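You operate a simulated robot arm through the tools that you are given. There is no shell and no other tool. Be economical: measure what you need, move in short steps, check, and stop when the job is done.

Carry out the task below with a simulated robot arm. There is one attempt and no reset: what you move stays moved.

JOB
Turn the big black knob to +2. Put one of the folded wipes from the top of the core table on the top of the grey pack bench. Take the loupe on the top of the core table and put it away on the top of the desk. Press the blue belt button three times. Open the lid of the core bin. Any order will do. Set down upright: loupe.

The check looks at the end state, three seconds after you hand in, the way a careful person would. Anything else that was tipped, shoved, dropped, spilled or broken makes it a failure. Lids that push on must go on centred and level and be pressed home; caps that screw on are set level and turned clockwise until they are tight.

ROBOT AND FRAMES
A 6-joint arm with a two-finger gripper on a trunk, on a base that drives. Base frame: it is fixed to the floor where the robot stands at the start and does not move with it; the origin is under the middle of the robot, x ahead of it, y to its left, z up. Lengths are in mm, angles in degrees, forces in N, time in s.
It reaches about 1298 mm from its shoulder. Its first joint turns from -149.0 to 149.0 degrees. Places, roughly: big black knob [900, 0, 900]; blue belt button [1000, -3400, 1200]; folded wipe (6x6x2 cm) [-800, -1800, 800]; lid of the core bin [-3200, 1100, 500]; loupe (6x6x6 cm) [-700, -1700, 800]; top of the desk [-500, 1100, 800]; top of the grey pack bench [-3400, -400, 800]. Payload 1.57 kg.
The TCP is the grasp point between the finger pads, 21 mm short of the fingertips. In the tool frame z runs along the fingers and y along their closing line. Largest opening 70 mm; the body of the gripper starts 50 mm behind the TCP.
Orientation is that of the tool frame in the base frame, as [roll, pitch, yaw] about the fixed x, y, z axes, in that order (R = Rz(yaw) Ry(pitch) Rx(roll)). With the fingers straight down and closing along the base's y, the tool's x points along the base's -x, its y along +y and its z along -z.

CONTROLS
- The arm moves only by the tool jog_arm. Its argument "plan" is a list of rows, each a list of 3 entries, a list of its own where there are three numbers: the closure, from 0 (fully open) to 1 (shut), then the shift along the base's x, y, z in mm, then the turn, a rotation vector about the base's x, y, z in degrees. In form: [[fingers, [tx, ty, tz], [ax, ay, az]], ...]. A call has 1 to 20 rows; each row shifts and turns the commanded pose from where the row before left it. A row lasts 0.2 s, in which the tool goes at most 50 mm and 8.6 degrees; a call with a longer step from one row to the next is refused whole, and so is a gripper value outside its range. Where a pose cannot be reached the arm comes as near as it can. A force on the tool above 40 N (or 10 N above the force at the start of the call, whichever is more), or a blocked arm, ends the call early, and 0.2 s more pass. Each finger halts on what it meets, pressing with about 24 N; the grip force reading is that of the motor and also rises with nothing between the fingers. The clock runs only during rows and for 0.2 s after the last one: add rows that do not move to give the fingers time. The reply holds the time, the measured pose of the TCP, the force on the tool along the base axes, the opening and the grip force, in the units named above and with some noise, with the torque about the TCP (base axes, N m) and any sound that the robot's microphone picked up.
- Cameras (640 x 400 px; columns grow to the right, rows downward): "scene" is now at [-8, 229.2, 1732.3]; the picture's right is [0.82, -0.57, 0.00], its down [-0.51, -0.73, -0.45] and it looks along [0.26, 0.37, -0.89] (base axes); focal length 214 px, centre (320, 200). "wrist" rides on the gripper at [79, 4, -81] in the tool frame; the picture's right is [-0.05, 1.00, 0.00], its down [-0.67, -0.04, -0.75] and it looks along [-0.74, -0.04, 0.67] (tool axes); focal length 256 px, centre (320, 200). There is no depth. A picture from a camera that has moved, and an enlarged one, comes with that camera's place and axes in the base frame and with its lens.
- snapshot(camera): a new picture of that camera. No time passes.
- lift_body(by): slides the trunk up (or, below 0, down) by that many mm; the arm and the scene camera ride with it, the base frame stays. It gives what a move gives, with no picture.
- drive_base(legs): drives the robot by 1 to 6 legs, each [ahead, turn to the left] in mm and degrees, along the robot's own axes; the way and the turn of a leg run together, so that a leg with both is an arc; at most 1500 mm and 180 degrees a leg. The arm and the cameras ride along, it lands a little off, and it stops where it bumps. It gives what a move gives.
- head_to(pan, tilt): turns the head with the scene camera to pan (to the left, within 155 degrees either way) and tilt (down, from -29 to 69), counted from straight ahead of the robot. It gives what a move gives.
- zoom(camera, box): a new picture of the part [left, top, right, bottom] of that camera's present view, enlarged. No time passes.
- close_job(): hands the job in; it is judged then, once.

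Work in short steps. Places have to be worked out from the pictures, the camera data and where the tool is seen: move nearer, look again, correct. Check each grasp and each placing, and mend what went wrong. You have 165 turns and 120 pictures in all, those below and enlarged ones among them. Open the gripper and draw the arm clear of the work before you hand the job in, unless the task says otherwise; then end with one line.

The tools are called after "Call:" as name(argument=value, ...) on one line, values as JSON. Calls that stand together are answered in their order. jog_arm: Moves the arm, as the interface text tells. Its arguments: {"type":"object","properties":{"plan":{"type":"array","items":{"type":"array"}}},"required":["plan"]} The other tools are called the same way: lift_body (by) slides the trunk up or down; drive_base (legs) drives the base; head_to (pan, tilt) turns the head that bears the scene camera; snapshot (camera) takes a picture; zoom (camera, box) takes an enlarged picture of a part of a camera's view; close_job () hands the job in.

At the start:

```text
t: 0.0
ee_pos: [437.8, 573.7, 1087.5]
tool_rot: [179.9, -0.1, -179.5]
wrist_force: [0.7, 0.3, 0.3]
ft_torque: [0.03, -0.03, 0.0]
gripper_width: 69.9
grip_force: 0.1
trunk travel left (down, up): [-768.0, 202.0]
robot x, y, heading: [-0.8, 7.8, 0.1]
head pan, tilt: [55.2, 63.0]
```

scene: 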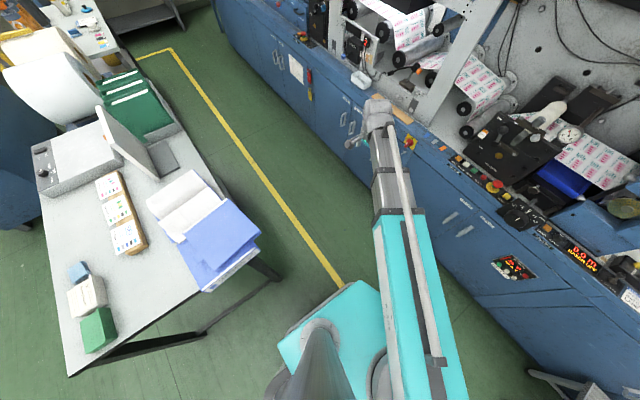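
wrist: 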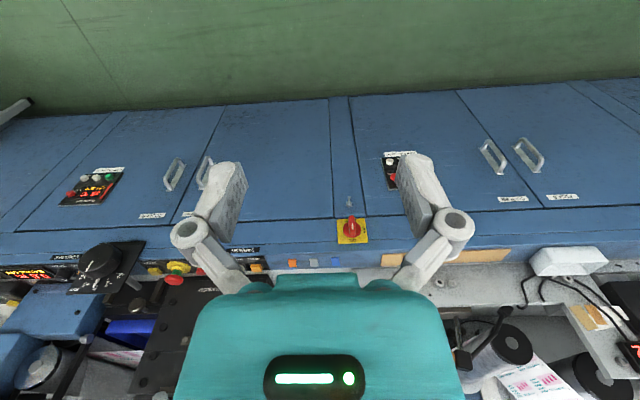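

The wrist view shows the machine with the big black knob at lower left. I'll look toward it with the head and zoom in.

Call:
head_to(pan=0, tilt=45)

Call:
snapshot(camera="scene")

Call:
zoom(camera="wrist", box=[0, 200, 200, 325])

```text
t: 1.2
ee_pos: [438.7, 573.0, 1087.5]
tool_rot: [179.9, -0.2, -179.5]
wrist_force: [0.1, -0.4, 0.1]
ft_torque: [0.0, 0.03, 0.02]
gripper_width: 70.1
grip_force: 0.1
trunk travel left (down, up): [-768.0, 202.0]
robot x, y, heading: [-0.9, 11.1, -0.2]
head pan, tilt: [0.0, 45.0]
```

```text
117 pictures are left
camera scene: at [37.2, 177.4, 1755.2], right [0.0, -1.0, 0.0], down [-0.71, 0.0, -0.71], along [0.71, 0.0, -0.71], focal length 214 px, centre (320, 200)
```

scene: 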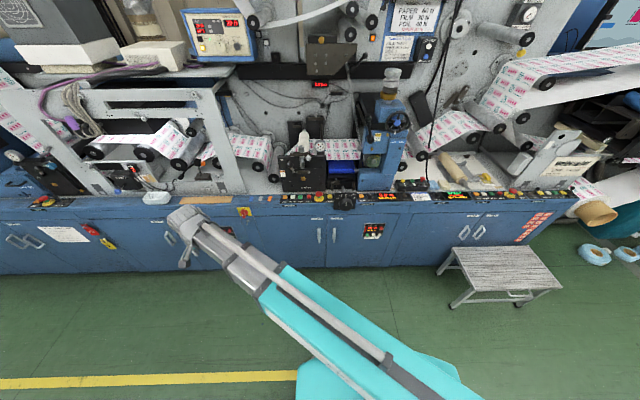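

```text
3.20 times, centred on (100, 262) of wrist
camera zoom: at [359.3, 576.3, 1169.2], right [0.05, 1.0, 0.0], down [0.67, -0.03, 0.74], along [0.74, -0.03, -0.67], focal length 819 px, centre (1024, 0)
```

zoom: 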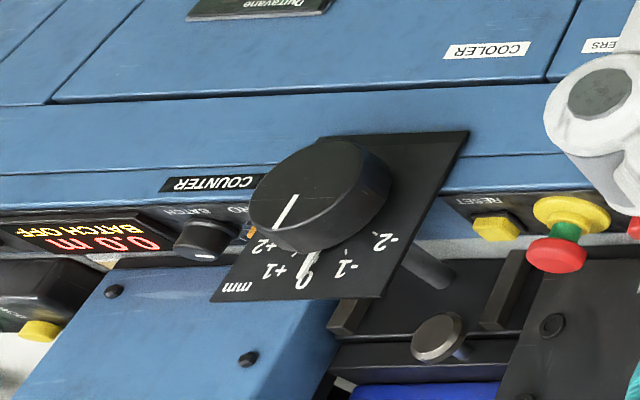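

Zooming on the knob from the scene camera.

Call:
zoom(camera="scene", box=[296, 172, 392, 232])

```text
6.67 times, centred on (344, 202) of scene
camera zoom: at [37.2, 177.4, 1755.2], right [0.0, -1.0, 0.0], down [-0.71, 0.0, -0.71], along [0.71, 0.0, -0.71], focal length 1430 px, centre (160, 187)
```

zoom: 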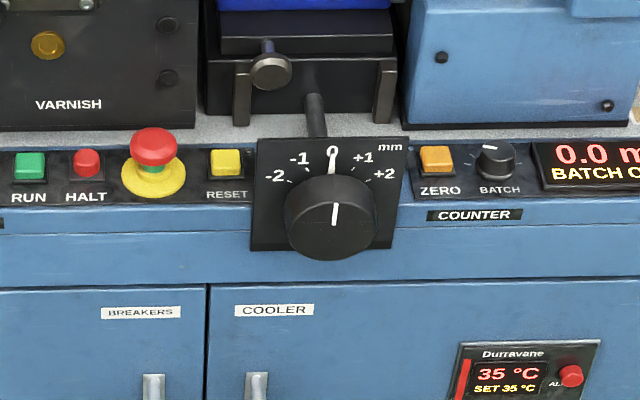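

The knob's face looks tilted upward. I'll bring the wrist camera close to it to measure.

Call:
jog_arm(plan=[[0, [20, -44, -3], [0, 0, 0]], [0, [20, -44, -3], [0, 0, 0]], [0, [20, -44, -3], [0, 0, 0]], [0, [20, -44, -3], [0, 0, 0]], [0, [20, -44, -3], [0, 0, 0]], [0, [20, -44, -3], [0, 0, 0]], [0, [20, -44, -3], [0, 0, 0]], [0, [20, -44, -3], [0, 0, 0]], [0, [20, -44, -3], [0, 0, 0]], [0, [20, -44, -3], [0, 0, 0]], [0, [20, -44, -3], [0, 0, 0]], [0, [20, -44, -3], [0, 0, 0]], [0, [0, 0, 0], [0, 0, 0]]])

Call:
snapshot(camera="wrist")

```text
t: 4.0
ee_pos: [677.2, 42.2, 1087.8]
tool_rot: [179.9, 0.0, -179.5]
wrist_force: [-1.3, -0.9, 0.3]
ft_torque: [0.05, 0.02, -0.01]
gripper_width: 70.3
grip_force: 0.1
out of reach, approached as far as the arm can: row 1, 2, 3, 5, 7, 9, 10, 11, 12
trunk travel left (down, up): [-768.0, 202.0]
robot x, y, heading: [-0.3, 7.5, -0.0]
head pan, tilt: [0.0, 45.0]
```

```text
114 pictures are left
camera wrist: at [597.7, 47.1, 1169.2], right [0.04, 1.0, 0.0], down [0.67, -0.03, 0.74], along [0.74, -0.03, -0.67], focal length 256 px, centre (320, 200)
```

wrist: 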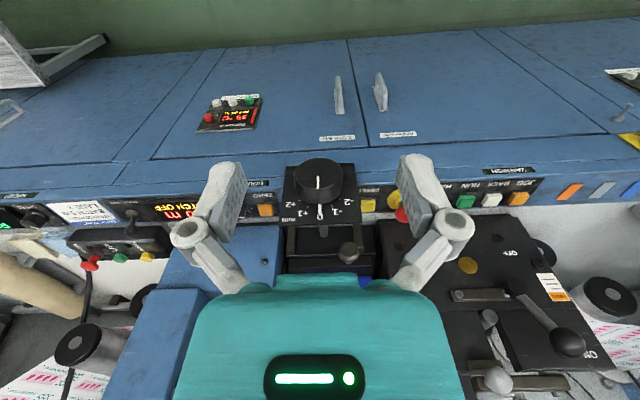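

The knob is in view, directly ahead. Zooming in for geometry.

Call:
zoom(camera="wrist", box=[270, 150, 366, 210])

Call:
lift_body(by=-100)

Call:
zoom(camera="wrist", box=[240, 130, 400, 230])

Call:
zoom(camera="scene", box=[256, 120, 416, 220])

```text
6.67 times, centred on (318, 180) of wrist
camera zoom: at [597.7, 47.1, 1169.2], right [0.04, 1.0, 0.0], down [0.67, -0.03, 0.74], along [0.74, -0.03, -0.67], focal length 1707 px, centre (333, 333)
```

zoom: 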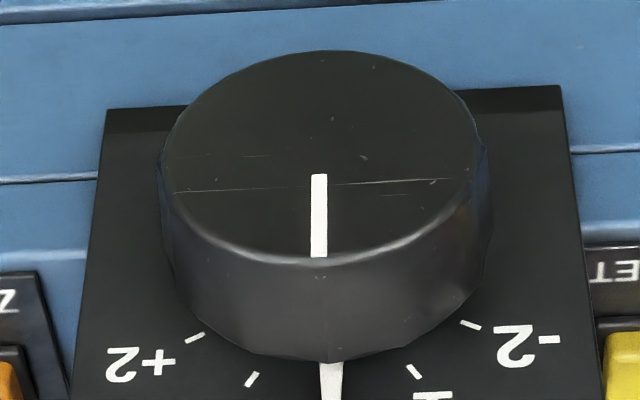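

```text
t: 5.4
ee_pos: [677.7, 43.5, 987.0]
tool_rot: [179.9, -0.1, -179.5]
wrist_force: [-0.4, 0.4, 0.2]
ft_torque: [-0.02, 0.02, -0.02]
gripper_width: 70.2
grip_force: 0.0
trunk travel left (down, up): [-668.0, 302.0]
robot x, y, heading: [1.0, 9.0, -0.1]
head pan, tilt: [0.0, 45.0]
```

```text
4.00 times, centred on (320, 180) of wrist
camera zoom: at [597.6, 47.7, 1069.3], right [0.05, 1.0, 0.0], down [0.67, -0.03, 0.74], along [0.74, -0.03, -0.67], focal length 1024 px, centre (320, 280)
```

zoom: 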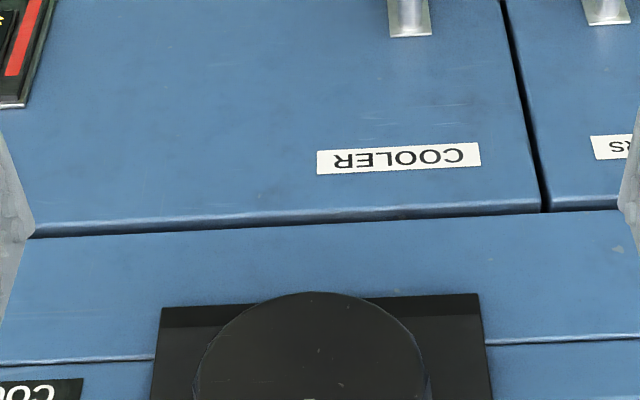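

```text
4.00 times, centred on (336, 170) of scene
camera zoom: at [37.3, 177.2, 1655.2], right [0.0, -1.0, 0.0], down [-0.71, 0.0, -0.71], along [0.71, 0.0, -0.71], focal length 858 px, centre (256, 320)
```

zoom: 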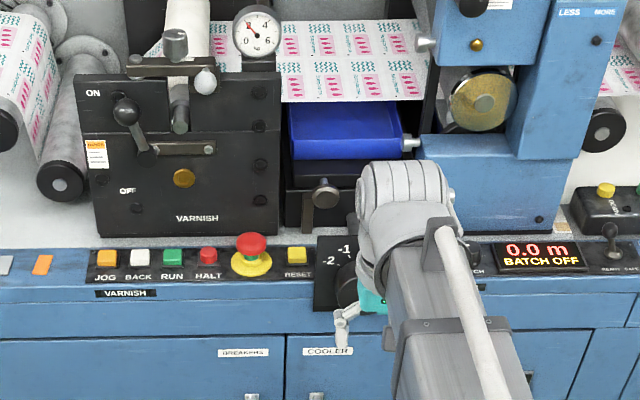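

Triangulating: the knob faces −x, its axis is near y≈44, z≈872, its face at x≈865, and the diameter is roughly 70–74 mm. I'll pitch the tool to point forward and lower to knob height.

Call:
jog_arm(plan=[[0, [-5, 0, -10], [0, -8.5, 0]], [0, [-5, 0, -10], [0, -8.5, 0]], [0, [-5, 0, -10], [0, -8.5, 0]], [0, [-5, 0, -10], [0, -8.5, 0]], [0, [-5, 0, -10], [0, -8.5, 0]], [0, [-5, 0, -10], [0, -8.5, 0]], [0, [-5, 0, -10], [0, -8.5, 0]], [0, [-5, 0, -10], [0, -8.5, 0]], [0, [-5, 0, -10], [0, -8.5, 0]], [0, [-5, 0, -10], [0, -8.5, 0]], [0, [0, 0, -10], [0, -5, 0]], [0, [0, 0, 0], [0, 0, 0]]])

Call:
snapshot(camera="wrist")

```text
t: 8.0
ee_pos: [722.1, 51.1, 1167.9]
tool_rot: [-165.5, 88.3, -165.6]
wrist_force: [0.2, -0.7, 0.5]
ft_torque: [0.01, -0.03, -0.03]
gripper_width: 70.1
grip_force: 0.1
out of reach, approached as far as the arm can: row 1, 2, 3, 4, 5, 6, 7, 8, 9, 10, 11
trunk travel left (down, up): [-668.0, 302.0]
robot x, y, heading: [-1.7, 7.2, 0.2]
head pan, tilt: [0.0, 45.0]
```

```text
110 pictures are left
camera wrist: at [638.5, 55.6, 1091.8], right [0.0, 1.0, 0.05], down [-0.73, -0.03, 0.69], along [0.69, -0.04, 0.73], focal length 256 px, centre (320, 200)
```

wrist: 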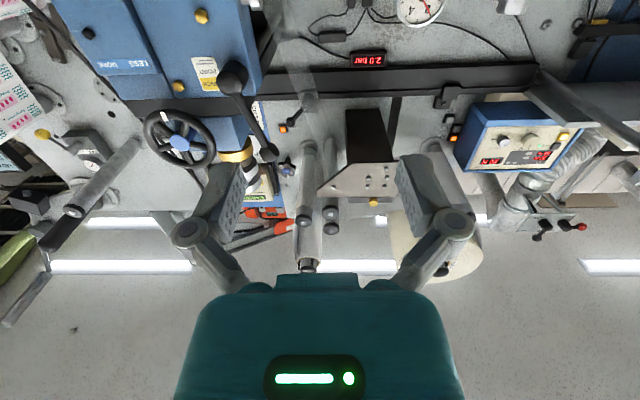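

The arm can't get that low with the trunk at this height. I'll lower the trunk so the tool comes level with the knob.

Call:
lift_body(by=-296)

Call:
snapshot(camera="wrist")

Call:
snapshot(camera="scene")

```text
t: 10.9
ee_pos: [722.3, 51.4, 871.8]
tool_rot: [-164.6, 88.3, -164.7]
wrist_force: [-0.7, 0.1, -0.5]
ft_torque: [-0.01, 0.02, 0.02]
gripper_width: 70.0
grip_force: 0.1
trunk travel left (down, up): [-372.0, 598.0]
robot x, y, heading: [1.1, 8.7, -0.1]
head pan, tilt: [0.0, 45.0]
```

```text
109 pictures are left
camera wrist: at [638.4, 55.5, 795.8], right [0.0, 1.0, 0.05], down [-0.73, -0.03, 0.69], along [0.69, -0.04, 0.72], focal length 256 px, centre (320, 200)
```

wrist: 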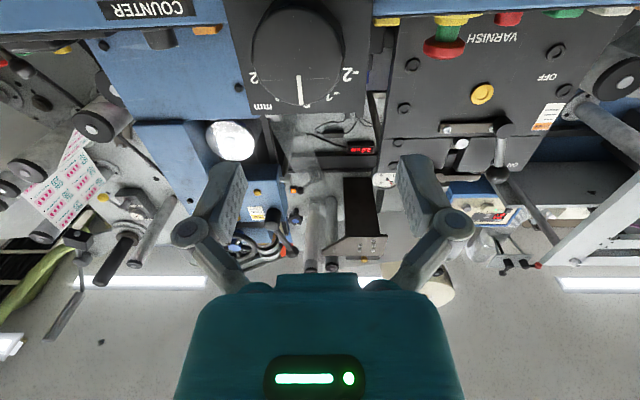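

```text
108 pictures are left
camera scene: at [37.3, 177.2, 1359.2], right [0.0, -1.0, 0.0], down [-0.71, 0.0, -0.71], along [0.71, 0.0, -0.71], focal length 214 px, centre (320, 200)
```

scene: 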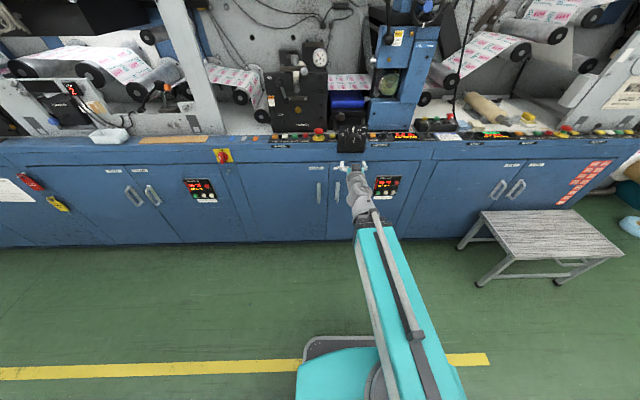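

Zooming on the knob from here.

Call:
zoom(camera="wrist", box=[210, 0, 386, 110])

```text
3.64 times, centred on (298, 55) of wrist
camera zoom: at [638.4, 55.5, 795.8], right [0.0, 1.0, 0.05], down [-0.73, -0.03, 0.69], along [0.69, -0.04, 0.72], focal length 931 px, centre (400, 727)
```

zoom: 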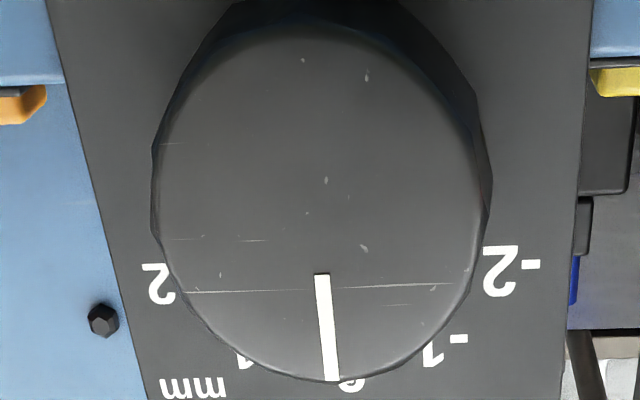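

The knob measures ~72 mm across, face at x≈865, axis y≈33, z≈869 — slightly too wide to grip, so I'll try pressing both fingertips on the face and twisting. First centre on the axis, close the fingers partly and approach.

Call:
jog_arm(plan=[[0.3, [0, -9, -1], [0, -0.8, 0]], [0.3, [0, -9, -1], [0, -0.8, 0]], [0.3, [20, 0, 0], [0, 0, 0]], [0.3, [0, 0, 0], [0, 0, 0]]])

```text
t: 11.9
ee_pos: [743.6, 33.4, 877.3]
tool_rot: [-87.3, 89.7, -87.5]
wrist_force: [0.8, -0.5, -0.1]
ft_torque: [0.01, 0.05, -0.02]
gripper_width: 48.9
grip_force: 0.1
out of reach, approached as far as the arm can: row 1, 2
trunk travel left (down, up): [-372.0, 598.0]
robot x, y, heading: [0.5, 11.5, -0.3]
head pan, tilt: [0.0, 45.0]
```

The arm sits at its lower limit, so I'll lower the trunk 60 mm to gain room.

Call:
lift_body(by=-60)

Call:
jog_arm(plan=[[0.3, [0, 0, 25], [0, 0, 0]], [0.3, [0, 0, 27], [0, 0, 0]], [0.3, [20, 0, 0], [0, 0, 0]], [0.3, [20, 0, 0], [0, 0, 0]], [0.3, [20, 0, 0], [0, 0, 0]], [0.3, [0, 0, 0], [0, 0, 0]]])

Call:
snapshot(camera="wrist")

```text
t: 12.9
ee_pos: [743.4, 33.3, 818.5]
tool_rot: [-87.5, 89.5, -87.6]
wrist_force: [-0.5, 0.9, 0.1]
ft_torque: [-0.02, 0.03, -0.01]
gripper_width: 48.8
grip_force: 0.1
trunk travel left (down, up): [-312.0, 658.0]
robot x, y, heading: [-1.0, 9.1, -0.1]
head pan, tilt: [0.0, 45.0]
```

```text
t: 14.3
ee_pos: [802.7, 32.9, 816.2]
tool_rot: [-97.4, 89.6, -97.6]
wrist_force: [-0.7, 0.3, -0.6]
ft_torque: [0.0, -0.01, -0.02]
gripper_width: 48.9
grip_force: 0.0
out of reach, approached as far as the arm can: row 1, 2
trunk travel left (down, up): [-312.0, 658.0]
robot x, y, heading: [-0.1, 10.1, 0.0]
head pan, tilt: [0.0, 45.0]
```

```text
106 pictures are left
camera wrist: at [720.6, 36.5, 738.6], right [0.0, 1.0, 0.05], down [-0.74, -0.03, 0.67], along [0.67, -0.04, 0.74], focal length 256 px, centre (320, 200)
```

wrist: 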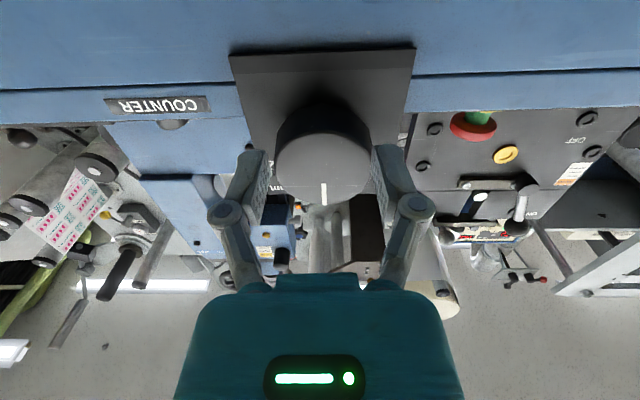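

Upward move wasn't achieved earlier; test a small upward move now.

Call:
jog_arm(plan=[[0.3, [0, 0, 10], [0, 0, 0]], [0.3, [0, 0, 10], [0, 0, 0]], [0.3, [0, 0, 0], [0, 0, 0]]])

```text
t: 15.1
ee_pos: [803.2, 31.8, 818.6]
tool_rot: [-79.7, 89.5, -80.0]
wrist_force: [0.5, -1.2, -1.0]
ft_torque: [0.0, 0.02, 0.02]
gripper_width: 48.7
grip_force: 0.1
out of reach, approached as far as the arm can: row 1, 2
trunk travel left (down, up): [-312.0, 658.0]
robot x, y, heading: [-0.6, 9.5, 0.1]
head pan, tilt: [0.0, 45.0]
```

I'll use the trunk for height: raise 50 mm.

Call:
lift_body(by=50)

Call:
snapshot(camera="wrist")

Call:
snapshot(camera="scene")

```text
t: 16.1
ee_pos: [803.5, 32.3, 866.3]
tool_rot: [-79.8, 89.6, -79.9]
wrist_force: [-0.4, 0.1, 0.8]
ft_torque: [-0.01, 0.0, -0.03]
gripper_width: 49.0
grip_force: 0.1
trunk travel left (down, up): [-362.0, 608.0]
robot x, y, heading: [-0.7, 10.2, -0.1]
head pan, tilt: [0.0, 45.0]
```

```text
105 pictures are left
camera wrist: at [721.8, 36.6, 788.9], right [0.0, 1.0, 0.05], down [-0.75, -0.03, 0.67], along [0.67, -0.04, 0.75], focal length 256 px, centre (320, 200)
```

wrist: 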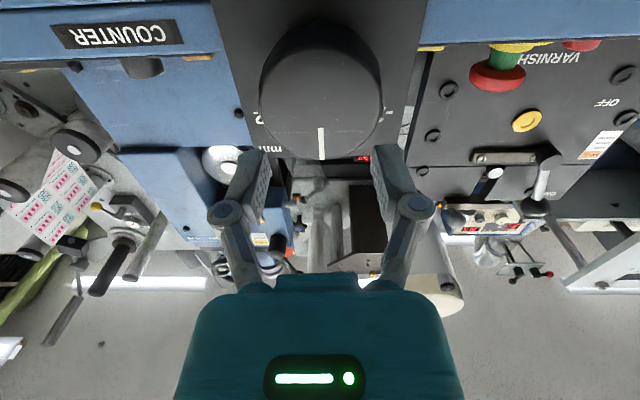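

```text
104 pictures are left
camera scene: at [37.4, 177.2, 1349.2], right [0.0, -1.0, 0.0], down [-0.71, 0.0, -0.71], along [0.71, 0.0, -0.71], focal length 214 px, centre (320, 200)
```

scene: 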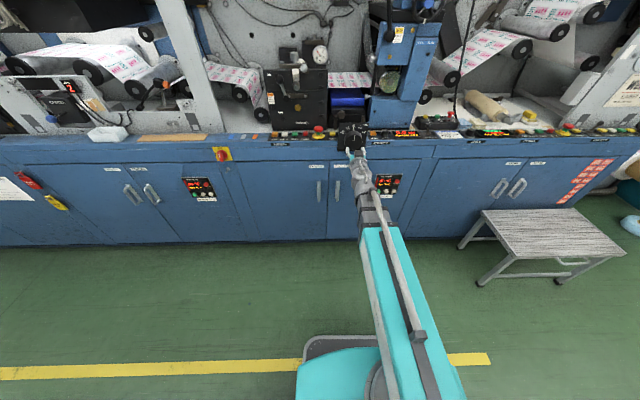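

Call:
zoom(camera="wrist", box=[232, 0, 408, 180])

```text
2.22 times, centred on (320, 90) of wrist
camera zoom: at [721.8, 36.6, 788.9], right [0.0, 1.0, 0.05], down [-0.75, -0.03, 0.67], along [0.67, -0.04, 0.75], focal length 569 px, centre (320, 444)
```

zoom: 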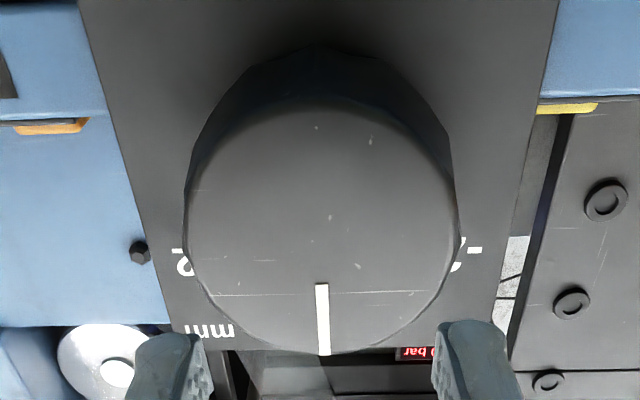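

Face diameter ≈72.5 mm confirmed; the centre is at z≈869.5. Nudge up 3 mm and approach to light contact.

Call:
lift_body(by=3)

Call:
jog_arm(plan=[[0.3, [16, 0, 0], [0, 0, 0]], [0.3, [16, 0, 0], [0, 0, 0]], [0.3, [4, 0, 0], [0, 0, 0]], [0.3, [3, 0, 0], [0, 0, 0]], [0.3, [2, 0, 0], [0, 0, 0]], [0.3, [0, 0, 0], [0, 0, 0]]])

```text
t: 16.6
ee_pos: [803.9, 31.8, 869.3]
tool_rot: [-79.7, 89.5, -79.7]
wrist_force: [-0.1, -0.1, -1.0]
ft_torque: [0.01, 0.03, 0.0]
gripper_width: 49.1
grip_force: 0.1
trunk travel left (down, up): [-365.0, 605.0]
robot x, y, heading: [-2.6, 7.8, 0.1]
head pan, tilt: [0.0, 45.0]
```

```text
t: 18.0
ee_pos: [843.8, 32.2, 869.9]
tool_rot: [-76.7, 89.6, -76.9]
wrist_force: [-0.1, 0.4, -1.0]
ft_torque: [-0.01, 0.01, 0.01]
gripper_width: 49.1
grip_force: 0.1
trunk travel left (down, up): [-365.0, 605.0]
robot x, y, heading: [0.6, 9.6, -0.1]
head pan, tilt: [0.0, 45.0]
```

No contact yet at 844; continue in small steps until contact.

Call:
jog_arm(plan=[[0.3, [2, 0, 0], [0, 0, 0]], [0.3, [2, 0, 0], [0, 0, 0]], [0.3, [2, 0, 0], [0, 0, 0]], [0.3, [0, 0, 0], [0, 0, 0]]])

Call:
zoom(camera="wrist", box=[200, 50, 440, 200])

```text
t: 19.0
ee_pos: [849.6, 31.6, 871.0]
tool_rot: [-74.1, 89.4, -74.1]
wrist_force: [-7.2, 0.2, -1.4]
ft_torque: [-0.06, 0.05, 0.22]
gripper_width: 52.8
grip_force: 2.7
trunk travel left (down, up): [-365.0, 605.0]
robot x, y, heading: [0.2, 10.2, -0.1]
head pan, tilt: [0.0, 45.0]
```

```text
2.67 times, centred on (320, 125) of wrist
camera zoom: at [768.1, 36.4, 792.2], right [0.0, 1.0, 0.05], down [-0.75, -0.03, 0.66], along [0.67, -0.04, 0.75], focal length 683 px, centre (320, 400)
```

zoom: 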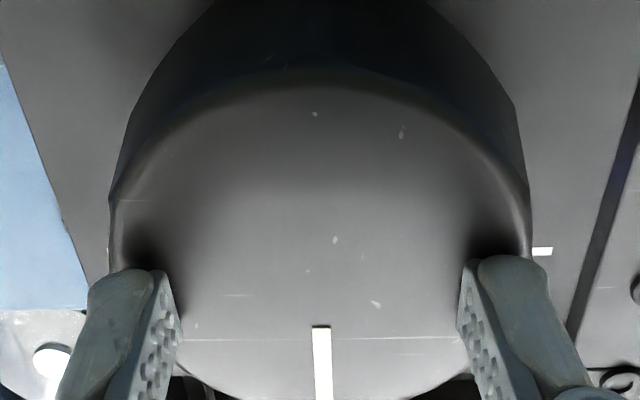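

Contact at TCP x≈848. Back off slightly, narrow the fingers to sit on the flat face, press harder.

Call:
jog_arm(plan=[[0.42, [-5, 0, 0], [0, 0, 0]], [0.42, [0, 0, 0], [0, 0, 0]], [0.42, [5, 0, 0], [0, 0, 0]], [0.42, [1.5, 0, 0], [0, 0, 0]], [0.42, [1.5, 0, 0], [0, 0, 0]], [0.42, [0, 0, 0], [0, 0, 0]]])

```text
t: 20.2
ee_pos: [845.0, 35.8, 873.6]
tool_rot: [-68.3, 89.4, -67.8]
wrist_force: [-8.9, 13.2, 0.1]
ft_torque: [0.05, 0.02, -0.8]
gripper_width: 3.3
grip_force: 11.4
trunk travel left (down, up): [-365.0, 605.0]
robot x, y, heading: [0.0, 7.6, 0.0]
head pan, tilt: [0.0, 45.0]
stopped in row 5: the force on the tool passed its limit at 51 N (the readings are from after the stop); the commanded pose is now the measured one
```

The fingers unexpectedly collapsed to 3 mm; back off and look.

Call:
jog_arm(plan=[[0.42, [-10, 0, 0], [0, 0, 0]], [0.42, [-10, -2, 0], [0, 0, 0]], [0.42, [0, 0, 0], [0, 0, 0]]])

Call:
snapshot(camera="wrist")

```text
t: 21.0
ee_pos: [830.8, 30.3, 870.1]
tool_rot: [-80.6, 89.4, -80.6]
wrist_force: [0.0, -0.4, 0.3]
ft_torque: [-0.03, -0.01, 0.02]
gripper_width: 40.5
grip_force: 0.0
trunk travel left (down, up): [-365.0, 605.0]
robot x, y, heading: [0.2, 12.4, -0.0]
head pan, tilt: [0.0, 45.0]
```

```text
101 pictures are left
camera wrist: at [748.1, 35.0, 791.9], right [0.0, 1.0, 0.04], down [-0.75, -0.03, 0.67], along [0.67, -0.03, 0.75], focal length 256 px, centre (320, 200)
```

wrist: 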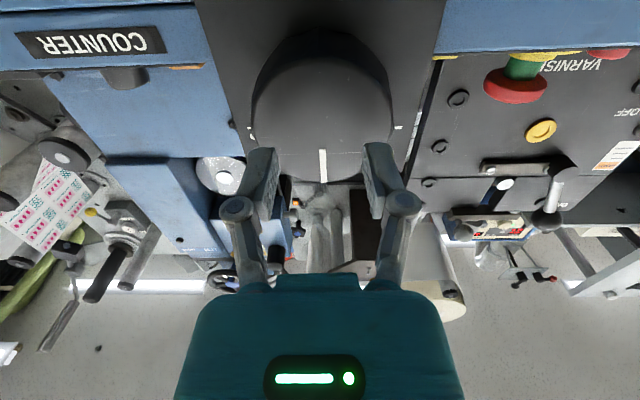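

Fingers splay under push, so I'll close them fully and use them as one poker: press on the upper face off-axis and drag sideways (−y) to turn clockwise. Set up above-left of centre.

Call:
lift_body(by=24)

Call:
jog_arm(plan=[[1, [0, 15, 0], [0, 0, 0]], [1, [0, 0, 0], [0, 0, 0]], [1, [0, 0, 0], [0, 0, 0]], [1, [10, 0, 0], [0, 0, 0]], [1, [5, 0, 0], [0, 0, 0]], [1, [2, 0, 0], [0, 0, 0]], [1, [2, 0, 0], [0, 0, 0]], [1, [0, 0, 0], [0, 0, 0]]])

Call:
snapshot(camera="wrist")

```text
t: 21.7
ee_pos: [828.4, 31.7, 894.9]
tool_rot: [-81.0, 89.5, -81.0]
wrist_force: [0.0, -1.0, 0.7]
ft_torque: [0.0, 0.01, 0.0]
gripper_width: 40.4
grip_force: 0.1
trunk travel left (down, up): [-389.0, 581.0]
robot x, y, heading: [-2.9, 9.9, -0.2]
head pan, tilt: [0.0, 45.0]
```

```text
t: 23.5
ee_pos: [844.9, 46.9, 895.5]
tool_rot: [-81.4, 89.6, -81.5]
wrist_force: [-8.4, -0.3, -3.2]
ft_torque: [-0.01, 0.06, 0.05]
gripper_width: 0.0
grip_force: 23.9
trunk travel left (down, up): [-389.0, 581.0]
robot x, y, heading: [-0.4, 7.7, -0.2]
head pan, tilt: [0.0, 45.0]
stopped in row 8: the force on the tool passed its limit at 41 N (the readings are from after the stop); the commanded pose is now the measured one
```

```text
100 pictures are left
camera wrist: at [763.7, 50.2, 816.3], right [0.0, 1.0, 0.05], down [-0.75, -0.03, 0.67], along [0.67, -0.03, 0.74], focal length 256 px, centre (320, 200)
```

wrist: 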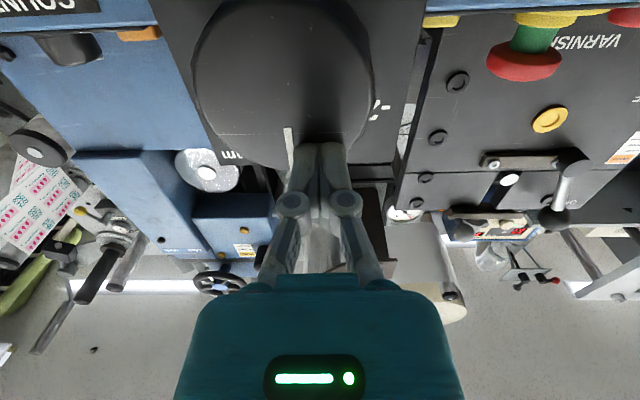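

Contact at x≈845 with ~8 N; stiffness is high. Add ~0.6 mm press then drag −y.

Call:
jog_arm(plan=[[1, [0.6, 0, 0], [0, 0, 0]], [1, [0, -3, 0], [0, 0, 0]], [1, [0, -3, 0], [0, 0, 0]], [1, [0, -3, 0], [0, 0, 0]], [1, [0, 0, 0], [0, 0, 0]]])

Call:
zoom(camera="wrist", box=[170, 0, 410, 200])

```text
t: 24.7
ee_pos: [845.8, 36.6, 895.2]
tool_rot: [-69.2, 89.4, -69.1]
wrist_force: [-18.2, 3.5, 6.5]
ft_torque: [0.08, -0.07, 0.19]
gripper_width: 0.0
grip_force: 24.3
trunk travel left (down, up): [-389.0, 581.0]
robot x, y, heading: [-0.6, 5.6, -0.0]
head pan, tilt: [0.0, 45.0]
```

```text
2.00 times, centred on (290, 100) of wrist
camera zoom: at [764.2, 40.5, 817.4], right [0.0, 1.0, 0.04], down [-0.75, -0.03, 0.66], along [0.66, -0.03, 0.75], focal length 512 px, centre (380, 400)
```

zoom: 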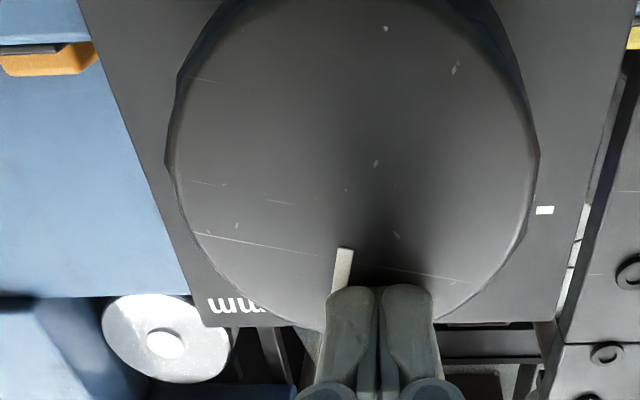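

It's turning (~15°). Continue dragging.

Call:
jog_arm(plan=[[1, [0, -3, 0], [0, 0, 0]], [1, [0, -3, 0], [0, 0, 0]], [1, [0, -3, 0], [0, 0, 0]], [1, [0, -3, 0], [0, 0, 0]], [1, [0, 0, 0], [0, 0, 0]]])

Call:
zoom(camera="wrist", box=[190, 0, 430, 200])

```text
t: 25.9
ee_pos: [844.4, 25.8, 895.5]
tool_rot: [-73.3, 89.5, -73.3]
wrist_force: [-23.7, 6.8, 3.7]
ft_torque: [0.09, 0.0, 0.31]
gripper_width: 0.0
grip_force: 24.1
trunk travel left (down, up): [-389.0, 581.0]
robot x, y, heading: [0.9, 8.5, -0.2]
head pan, tilt: [0.0, 45.0]
```

```text
2.00 times, centred on (310, 100) of wrist
camera zoom: at [764.4, 29.5, 817.3], right [0.0, 1.0, 0.04], down [-0.75, -0.03, 0.66], along [0.67, -0.03, 0.75], focal length 512 px, centre (340, 400)
```

zoom: 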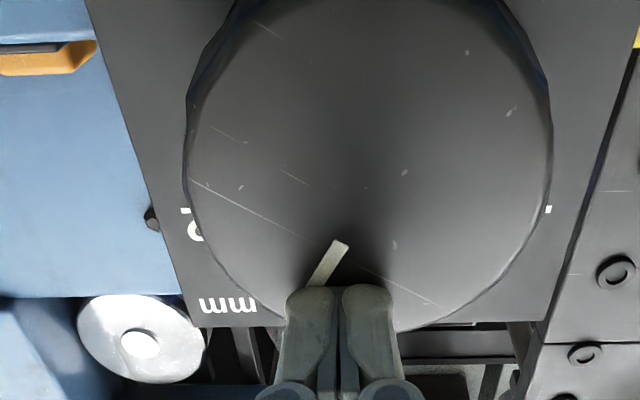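

Now about 32°. Drag another 6 mm, then back off and measure.

Call:
jog_arm(plan=[[1, [0, -3, 0], [0, 0, 0]], [1, [0, -3, 0], [0, 0, 0]], [1, [0, 0, 0], [0, 0, 0]], [1, [-20, 0, 0], [0, 0, 0]], [1, [-30, 20, 0], [0, 0, 0]], [1, [0, 0, 0], [0, 0, 0]]])

Call:
lift_body(by=-60)

Call:
zoom(camera="scene", box=[304, 104, 400, 164])

Call:
zoom(camera="wrist", box=[220, 0, 420, 160])

```text
t: 27.3
ee_pos: [797.2, 41.3, 894.5]
tool_rot: [-77.2, 89.6, -77.3]
wrist_force: [-0.7, -1.0, -1.4]
ft_torque: [-0.01, -0.01, 0.03]
gripper_width: 0.0
grip_force: 23.5
trunk travel left (down, up): [-389.0, 581.0]
robot x, y, heading: [-0.7, 9.0, -0.1]
head pan, tilt: [0.0, 45.0]
```

```text
t: 28.3
ee_pos: [798.0, 40.0, 834.8]
tool_rot: [-77.4, 89.4, -77.6]
wrist_force: [-0.5, 0.6, -0.7]
ft_torque: [0.01, -0.02, 0.03]
gripper_width: 0.2
grip_force: 24.2
trunk travel left (down, up): [-329.0, 641.0]
robot x, y, heading: [1.5, 11.5, -0.1]
head pan, tilt: [0.0, 45.0]
```

```text
6.67 times, centred on (352, 134) of scene
camera zoom: at [37.0, 177.2, 1316.2], right [0.0, -1.0, 0.0], down [-0.71, 0.0, -0.71], along [0.71, 0.0, -0.71], focal length 1430 px, centre (107, 640)
```

zoom: 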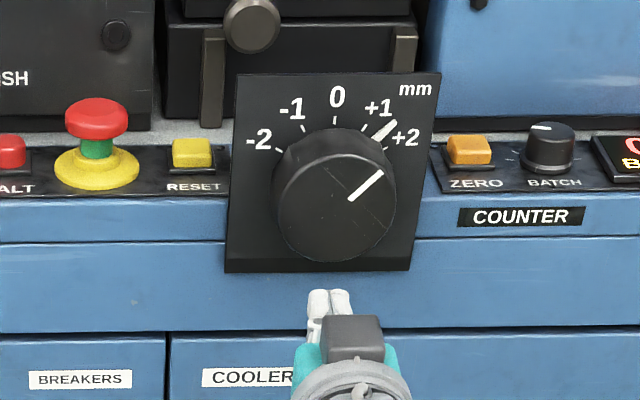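

```text
2.50 times, centred on (320, 80) of wrist
camera zoom: at [715.9, 44.2, 755.9], right [0.0, 1.0, 0.04], down [-0.75, -0.03, 0.67], along [0.67, -0.03, 0.75], focal length 640 px, centre (320, 500)
```

zoom: 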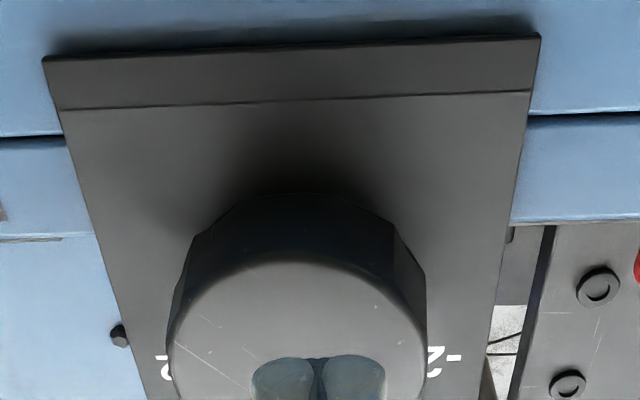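

The pointer's at ~45° (halfway between +1 and +2 at ~60°). Go back for another ~15° stroke.

Call:
lift_body(by=60)

Call:
jog_arm(plan=[[1, [20, 0, 0], [0, 0, 0]], [1, [20, 0, 0], [0, 0, 0]], [1, [4, 0, 0], [0, 0, 0]], [1, [2, 0, 0], [0, 0, 0]], [1, [1, 0, 0], [0, 0, 0]], [1, [0, 0, 0], [0, 0, 0]]])

```text
t: 29.3
ee_pos: [798.0, 41.0, 894.0]
tool_rot: [-77.7, 89.5, -77.7]
wrist_force: [-0.1, 0.2, 0.9]
ft_torque: [0.01, 0.01, 0.02]
gripper_width: 0.1
grip_force: 24.1
trunk travel left (down, up): [-389.0, 581.0]
robot x, y, heading: [1.3, 7.3, -0.2]
head pan, tilt: [0.0, 45.0]
```

```text
t: 30.7
ee_pos: [843.7, 40.0, 893.4]
tool_rot: [-75.9, 89.6, -76.0]
wrist_force: [0.0, 0.8, -0.4]
ft_torque: [0.03, 0.02, -0.05]
gripper_width: 0.3
grip_force: 24.1
trunk travel left (down, up): [-389.0, 581.0]
robot x, y, heading: [-1.8, 7.7, -0.3]
head pan, tilt: [0.0, 45.0]
```

Call:
jog_arm(plan=[[1, [1, 0, 0], [0, 0, 0]], [1, [0.5, 0, 0], [0, 0, 0]], [1, [0.3, 0, 0], [0, 0, 0]], [1, [0, 0, 0], [0, 0, 0]]])

```text
t: 31.7
ee_pos: [845.3, 40.9, 893.7]
tool_rot: [-72.4, 89.6, -72.5]
wrist_force: [-5.8, -2.3, -3.5]
ft_torque: [0.0, 0.12, -0.03]
gripper_width: 0.1
grip_force: 24.2
trunk travel left (down, up): [-389.0, 581.0]
robot x, y, heading: [-2.2, 4.8, -0.3]
head pan, tilt: [0.0, 45.0]
```

Contact established at ~6 N; press a bit more and drag about 8 mm.

Call:
jog_arm(plan=[[1, [0.6, 0, 0], [0, 0, 0]], [1, [0, -2.5, 0], [0, 0, 0]], [1, [0, -2.5, 0], [0, 0, 0]], [1, [0, -2.5, 0], [0, 0, 0]], [1, [0, 0, 0], [0, 0, 0]], [1, [-20, 0, 0], [0, 0, 0]], [1, [-30, 0, 0], [0, 0, 0]], [1, [0, 0, 0], [0, 0, 0]]])

Call:
lift_body(by=-60)

Call:
zoom(camera="scene", box=[328, 111, 376, 141])

```text
t: 33.5
ee_pos: [797.2, 32.9, 895.0]
tool_rot: [-73.8, 89.5, -73.7]
wrist_force: [0.2, -0.4, 0.0]
ft_torque: [0.04, 0.01, -0.01]
gripper_width: 0.0
grip_force: 24.0
trunk travel left (down, up): [-389.0, 581.0]
robot x, y, heading: [-1.0, 9.9, -0.3]
head pan, tilt: [0.0, 45.0]
```

```text
t: 34.5
ee_pos: [797.6, 33.1, 835.5]
tool_rot: [-74.0, 89.5, -74.0]
wrist_force: [0.1, -0.7, 0.0]
ft_torque: [-0.01, -0.02, 0.0]
gripper_width: 0.0
grip_force: 23.9
trunk travel left (down, up): [-329.0, 641.0]
robot x, y, heading: [-3.2, 13.6, -0.3]
head pan, tilt: [0.0, 45.0]
```

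```text
13.33 times, centred on (352, 126) of scene
camera zoom: at [37.0, 177.2, 1316.2], right [0.0, -1.0, 0.0], down [-0.71, 0.0, -0.71], along [0.71, 0.0, -0.71], focal length 2860 px, centre (-107, 1187)
```

zoom: 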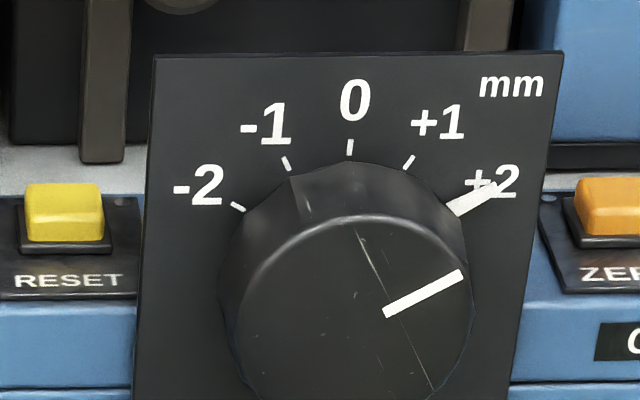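

The pointer sits exactly on +2. Now retract the arm, raise the trunk, and look around toward the button and core table.

Call:
jog_arm(plan=[[0, [-40, 0, 0], [0, 0, 0]], [0, [-40, 0, 0], [0, 0, 0]], [0, [-40, 0, 0], [0, 0, 0]], [0, [-40, 0, 0], [0, 0, 0]], [0, [-40, 0, 0], [0, 0, 0]], [0, [-40, 0, 0], [0, 0, 0]], [0, [0, 0, 0], [0, 0, 0]]])

Call:
lift_body(by=430)

Call:
head_to(pan=-75, tilt=15)

Call:
snapshot(camera="scene")

Call:
head_to(pan=-125, tilt=25)

Call:
snapshot(camera="scene")

```text
t: 36.1
ee_pos: [722.3, 33.0, 835.0]
tool_rot: [-72.9, 89.5, -73.1]
wrist_force: [-0.8, -0.3, 0.0]
ft_torque: [0.06, 0.02, -0.03]
gripper_width: 69.9
grip_force: 0.0
out of reach, approached as far as the arm can: row 2, 3, 4, 5, 6
trunk travel left (down, up): [-329.0, 641.0]
robot x, y, heading: [-0.7, 10.6, -0.1]
head pan, tilt: [0.0, 45.0]
```

```text
refused: 430 is not a number from -400 to 400
```

```text
t: 37.6
ee_pos: [723.6, 32.8, 835.0]
tool_rot: [-73.0, 89.5, -72.9]
wrist_force: [0.2, 1.1, 0.7]
ft_torque: [0.0, -0.03, -0.01]
gripper_width: 70.2
grip_force: 0.0
trunk travel left (down, up): [-329.0, 641.0]
robot x, y, heading: [0.9, 8.0, -0.2]
head pan, tilt: [-75.0, 15.0]
```

```text
94 pictures are left
camera scene: at [-20.2, 87.1, 1363.0], right [-0.97, -0.26, 0.0], down [-0.07, 0.25, -0.97], along [0.25, -0.93, -0.26], focal length 214 px, centre (320, 200)
```

scene: 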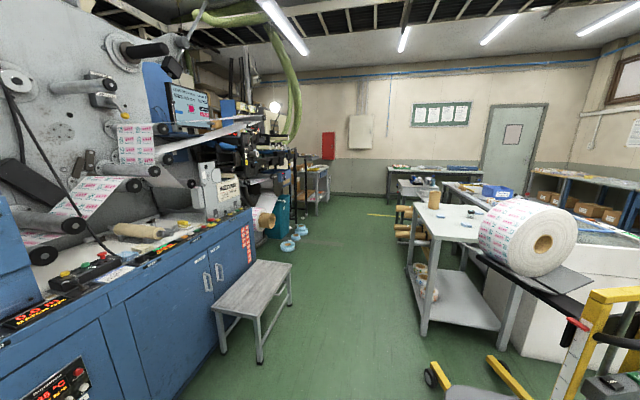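

```text
t: 38.8
ee_pos: [722.9, 32.3, 835.3]
tool_rot: [-73.0, 89.5, -73.0]
wrist_force: [-0.1, -1.3, 0.4]
ft_torque: [0.0, 0.05, 0.0]
gripper_width: 69.9
grip_force: 0.2
trunk travel left (down, up): [-329.0, 641.0]
robot x, y, heading: [-2.3, 11.2, 0.1]
head pan, tilt: [-125.0, 25.0]
```

```text
93 pictures are left
camera scene: at [-97.2, 101.9, 1346.8], right [-0.82, 0.57, 0.0], down [0.24, 0.35, -0.91], along [-0.52, -0.74, -0.42], focal length 214 px, centre (320, 200)
```

scene: 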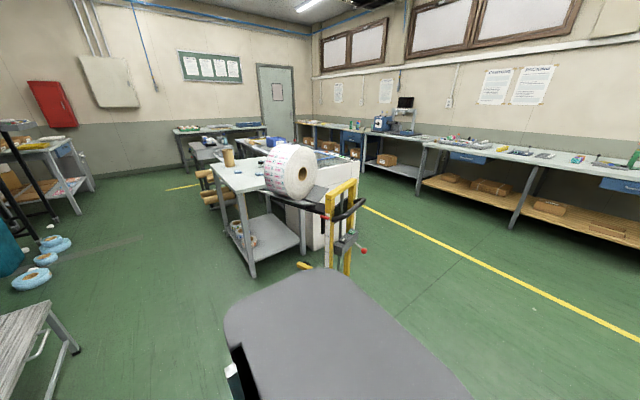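

Space looks clear along the aisle between the machine and the core table. I'll raise the trunk to button height and drive along the aisle.

Call:
lift_body(by=380)

Call:
drive_base(legs=[[0, -87], [1500, 0], [500, 0]])

Call:
head_to(pan=20, tilt=25)

Call:
snapshot(camera="scene")

Call:
head_to(pan=-85, tilt=35)

Call:
snapshot(camera="scene")

```text
t: 42.5
ee_pos: [723.3, 32.1, 1215.0]
tool_rot: [-73.2, 89.5, -73.2]
wrist_force: [0.3, 0.5, -0.1]
ft_torque: [-0.01, 0.01, 0.03]
gripper_width: 70.0
grip_force: 0.1
trunk travel left (down, up): [-709.0, 261.0]
robot x, y, heading: [-3.5, 12.4, -0.3]
head pan, tilt: [-125.0, 25.0]
```

```text
t: 46.6
ee_pos: [355.0, -622.6, 1214.7]
tool_rot: [-72.1, 89.3, -134.8]
wrist_force: [0.7, 0.7, 0.2]
ft_torque: [0.0, -0.01, -0.07]
gripper_width: 69.8
grip_force: 0.0
trunk travel left (down, up): [-709.0, 261.0]
robot x, y, heading: [8.9, 18.9, -60.0]
head pan, tilt: [-125.0, 25.0]
stopped in leg 1: the robot was blocked; the commanded pose is now the measured one
```

```text
t: 48.9
ee_pos: [352.6, -624.0, 1214.5]
tool_rot: [-70.9, 89.6, -133.6]
wrist_force: [-0.2, -0.1, 0.1]
ft_torque: [-0.01, -0.01, -0.01]
gripper_width: 70.0
grip_force: 0.0
trunk travel left (down, up): [-709.0, 261.0]
robot x, y, heading: [17.9, 16.4, -59.9]
head pan, tilt: [20.0, 25.0]
```

```text
92 pictures are left
camera scene: at [209.9, 78.0, 1726.8], right [-0.64, -0.77, 0.0], down [-0.32, 0.27, -0.91], along [0.69, -0.58, -0.42], focal length 214 px, centre (320, 200)
```

scene: 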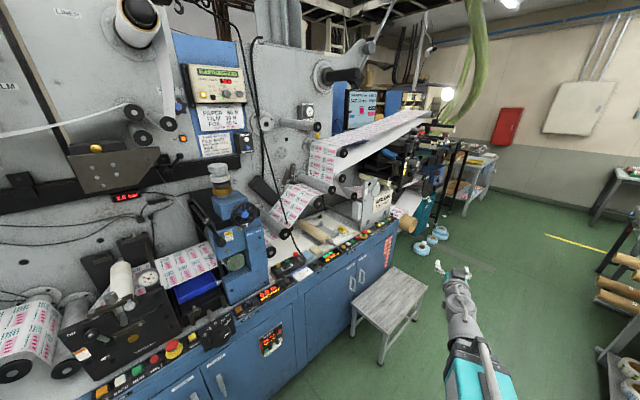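

```text
t: 50.7
ee_pos: [353.1, -624.1, 1213.9]
tool_rot: [-70.9, 89.5, -133.5]
wrist_force: [-0.5, 0.3, -0.2]
ft_torque: [0.0, 0.01, -0.04]
gripper_width: 69.8
grip_force: 0.0
trunk travel left (down, up): [-709.0, 261.0]
robot x, y, heading: [13.9, 18.0, -60.0]
head pan, tilt: [-85.0, 35.0]
```

```text
91 pictures are left
camera scene: at [67.2, 86.7, 1711.0], right [-0.57, 0.82, 0.0], down [0.47, 0.33, -0.82], along [-0.67, -0.47, -0.57], focal length 214 px, centre (320, 200)
```

scene: 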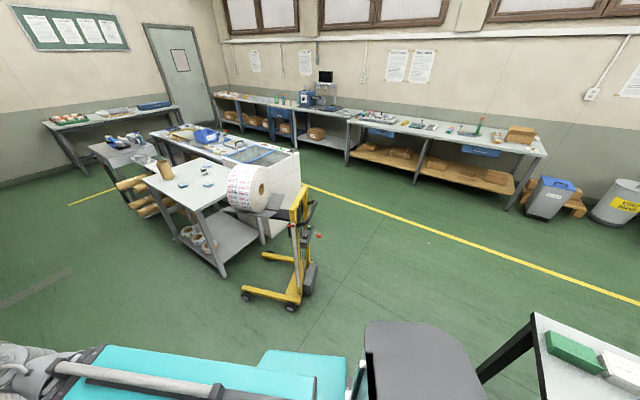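

The base's rear hit the desk behind while turning. I'll go forward 450 along the present heading, then finish the turn and proceed.

Call:
drive_base(legs=[[350, 0], [0, -34], [1500, 0]])

Call:
head_to(pan=40, tilt=20)

Call:
snapshot(camera="scene")

Call:
head_to(pan=-60, tilt=40)

Call:
snapshot(camera="scene")

```text
t: 54.2
ee_pos: [466.2, -967.5, 1214.0]
tool_rot: [-66.9, 89.7, -135.5]
wrist_force: [0.8, -0.1, 0.8]
ft_torque: [0.0, 0.0, 0.0]
gripper_width: 69.9
grip_force: 0.0
trunk travel left (down, up): [-709.0, 261.0]
robot x, y, heading: [196.6, -291.8, -64.1]
head pan, tilt: [-85.0, 35.0]
stopped in leg 2: the robot was blocked; the commanded pose is now the measured one
```

```text
t: 56.3
ee_pos: [465.2, -966.9, 1214.9]
tool_rot: [-67.8, 89.5, -136.2]
wrist_force: [0.4, -0.1, 0.0]
ft_torque: [0.0, -0.02, 0.0]
gripper_width: 70.0
grip_force: 0.0
trunk travel left (down, up): [-709.0, 261.0]
robot x, y, heading: [192.5, -295.6, -64.2]
head pan, tilt: [40.0, 20.0]
```

```text
90 pictures are left
camera scene: at [413.2, -221.5, 1734.9], right [-0.41, -0.91, 0.0], down [-0.31, 0.14, -0.94], along [0.86, -0.39, -0.34], focal length 214 px, centre (320, 200)
```

scene: 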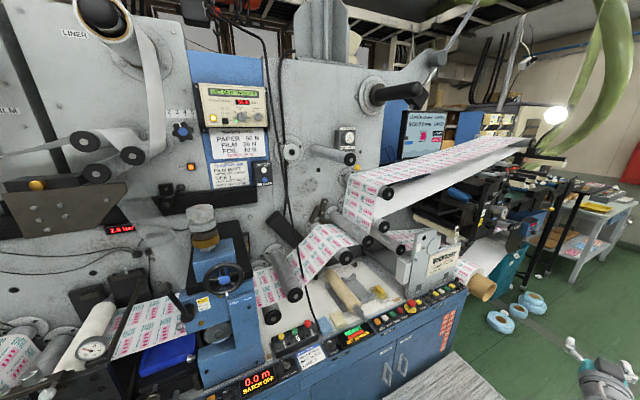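

```text
t: 58.0
ee_pos: [465.2, -966.9, 1215.5]
tool_rot: [-67.8, 89.7, -136.2]
wrist_force: [0.0, 1.0, 0.8]
ft_torque: [-0.01, 0.03, 0.0]
gripper_width: 70.2
grip_force: 0.0
trunk travel left (down, up): [-709.0, 261.0]
robot x, y, heading: [192.0, -299.2, -64.1]
head pan, tilt: [-60.0, 40.0]
```

```text
89 pictures are left
camera scene: at [280.5, -253.5, 1703.5], right [-0.83, 0.56, 0.0], down [0.36, 0.53, -0.77], along [-0.43, -0.63, -0.64], focal length 214 px, centre (320, 200)
```

scene: 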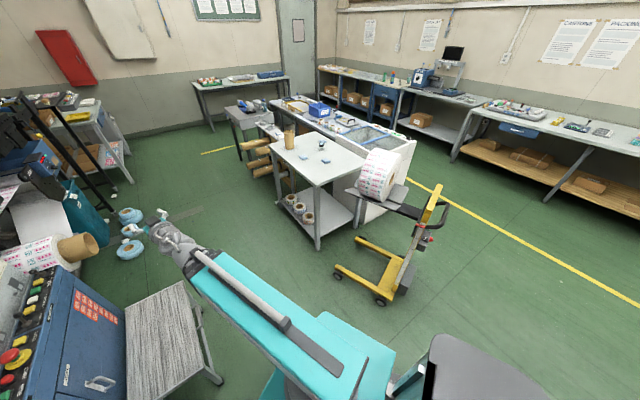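

Something blocks the turn; look behind on both sides.

Call:
head_to(pan=150, tilt=50)

Call:
snapshot(camera="scene")

Call:
head_to(pan=0, tilt=60)

Call:
snapshot(camera="scene")

```text
t: 61.1
ee_pos: [466.4, -967.9, 1214.3]
tool_rot: [-67.8, 89.7, -136.2]
wrist_force: [0.6, -0.4, 0.3]
ft_torque: [0.01, 0.0, 0.02]
gripper_width: 70.3
grip_force: 0.1
trunk travel left (down, up): [-709.0, 261.0]
robot x, y, heading: [194.8, -298.4, -64.4]
head pan, tilt: [150.0, 50.0]
```

```text
88 pictures are left
camera scene: at [334.0, -106.4, 1689.3], right [1.0, -0.07, 0.0], down [-0.06, -0.76, -0.64], along [0.05, 0.64, -0.77], focal length 214 px, centre (320, 200)
```

scene: 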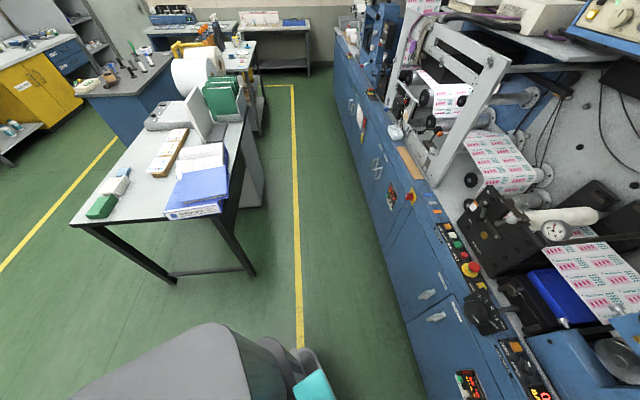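

```text
t: 63.4
ee_pos: [465.9, -967.1, 1215.0]
tool_rot: [-67.8, 89.7, -136.3]
wrist_force: [-0.2, -0.4, -0.9]
ft_torque: [-0.04, -0.01, 0.0]
gripper_width: 70.0
grip_force: 0.1
trunk travel left (down, up): [-709.0, 261.0]
robot x, y, heading: [196.2, -298.8, -64.2]
head pan, tilt: [0.0, 60.0]
```

```text
87 pictures are left
camera scene: at [357.3, -243.2, 1676.7], right [-0.9, -0.44, 0.0], down [-0.38, 0.78, -0.5], along [0.22, -0.45, -0.87], focal length 214 px, centre (320, 200)
```

scene: 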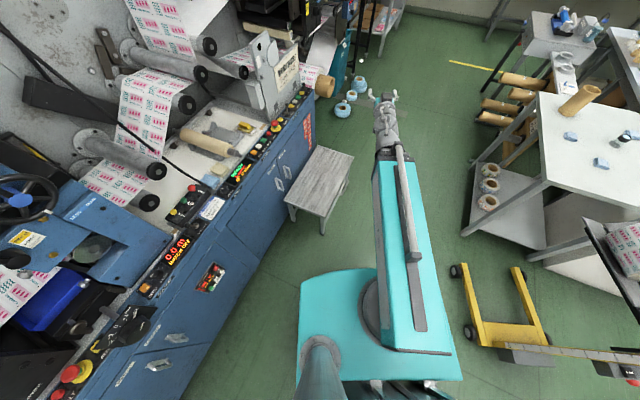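

Nothing obvious touches. Retry a small turn to see whether it is really blocked.

Call:
drive_base(legs=[[0, -8]])

```text
t: 64.6
ee_pos: [394.4, -992.5, 1214.4]
tool_rot: [-69.9, 89.6, -144.6]
wrist_force: [-0.1, -0.4, 0.1]
ft_torque: [0.0, 0.02, -0.02]
gripper_width: 70.2
grip_force: 0.1
trunk travel left (down, up): [-709.0, 261.0]
robot x, y, heading: [198.2, -292.8, -68.7]
head pan, tilt: [0.0, 60.0]
stopped in leg 1: the robot was blocked; the commanded pose is now the measured one
```

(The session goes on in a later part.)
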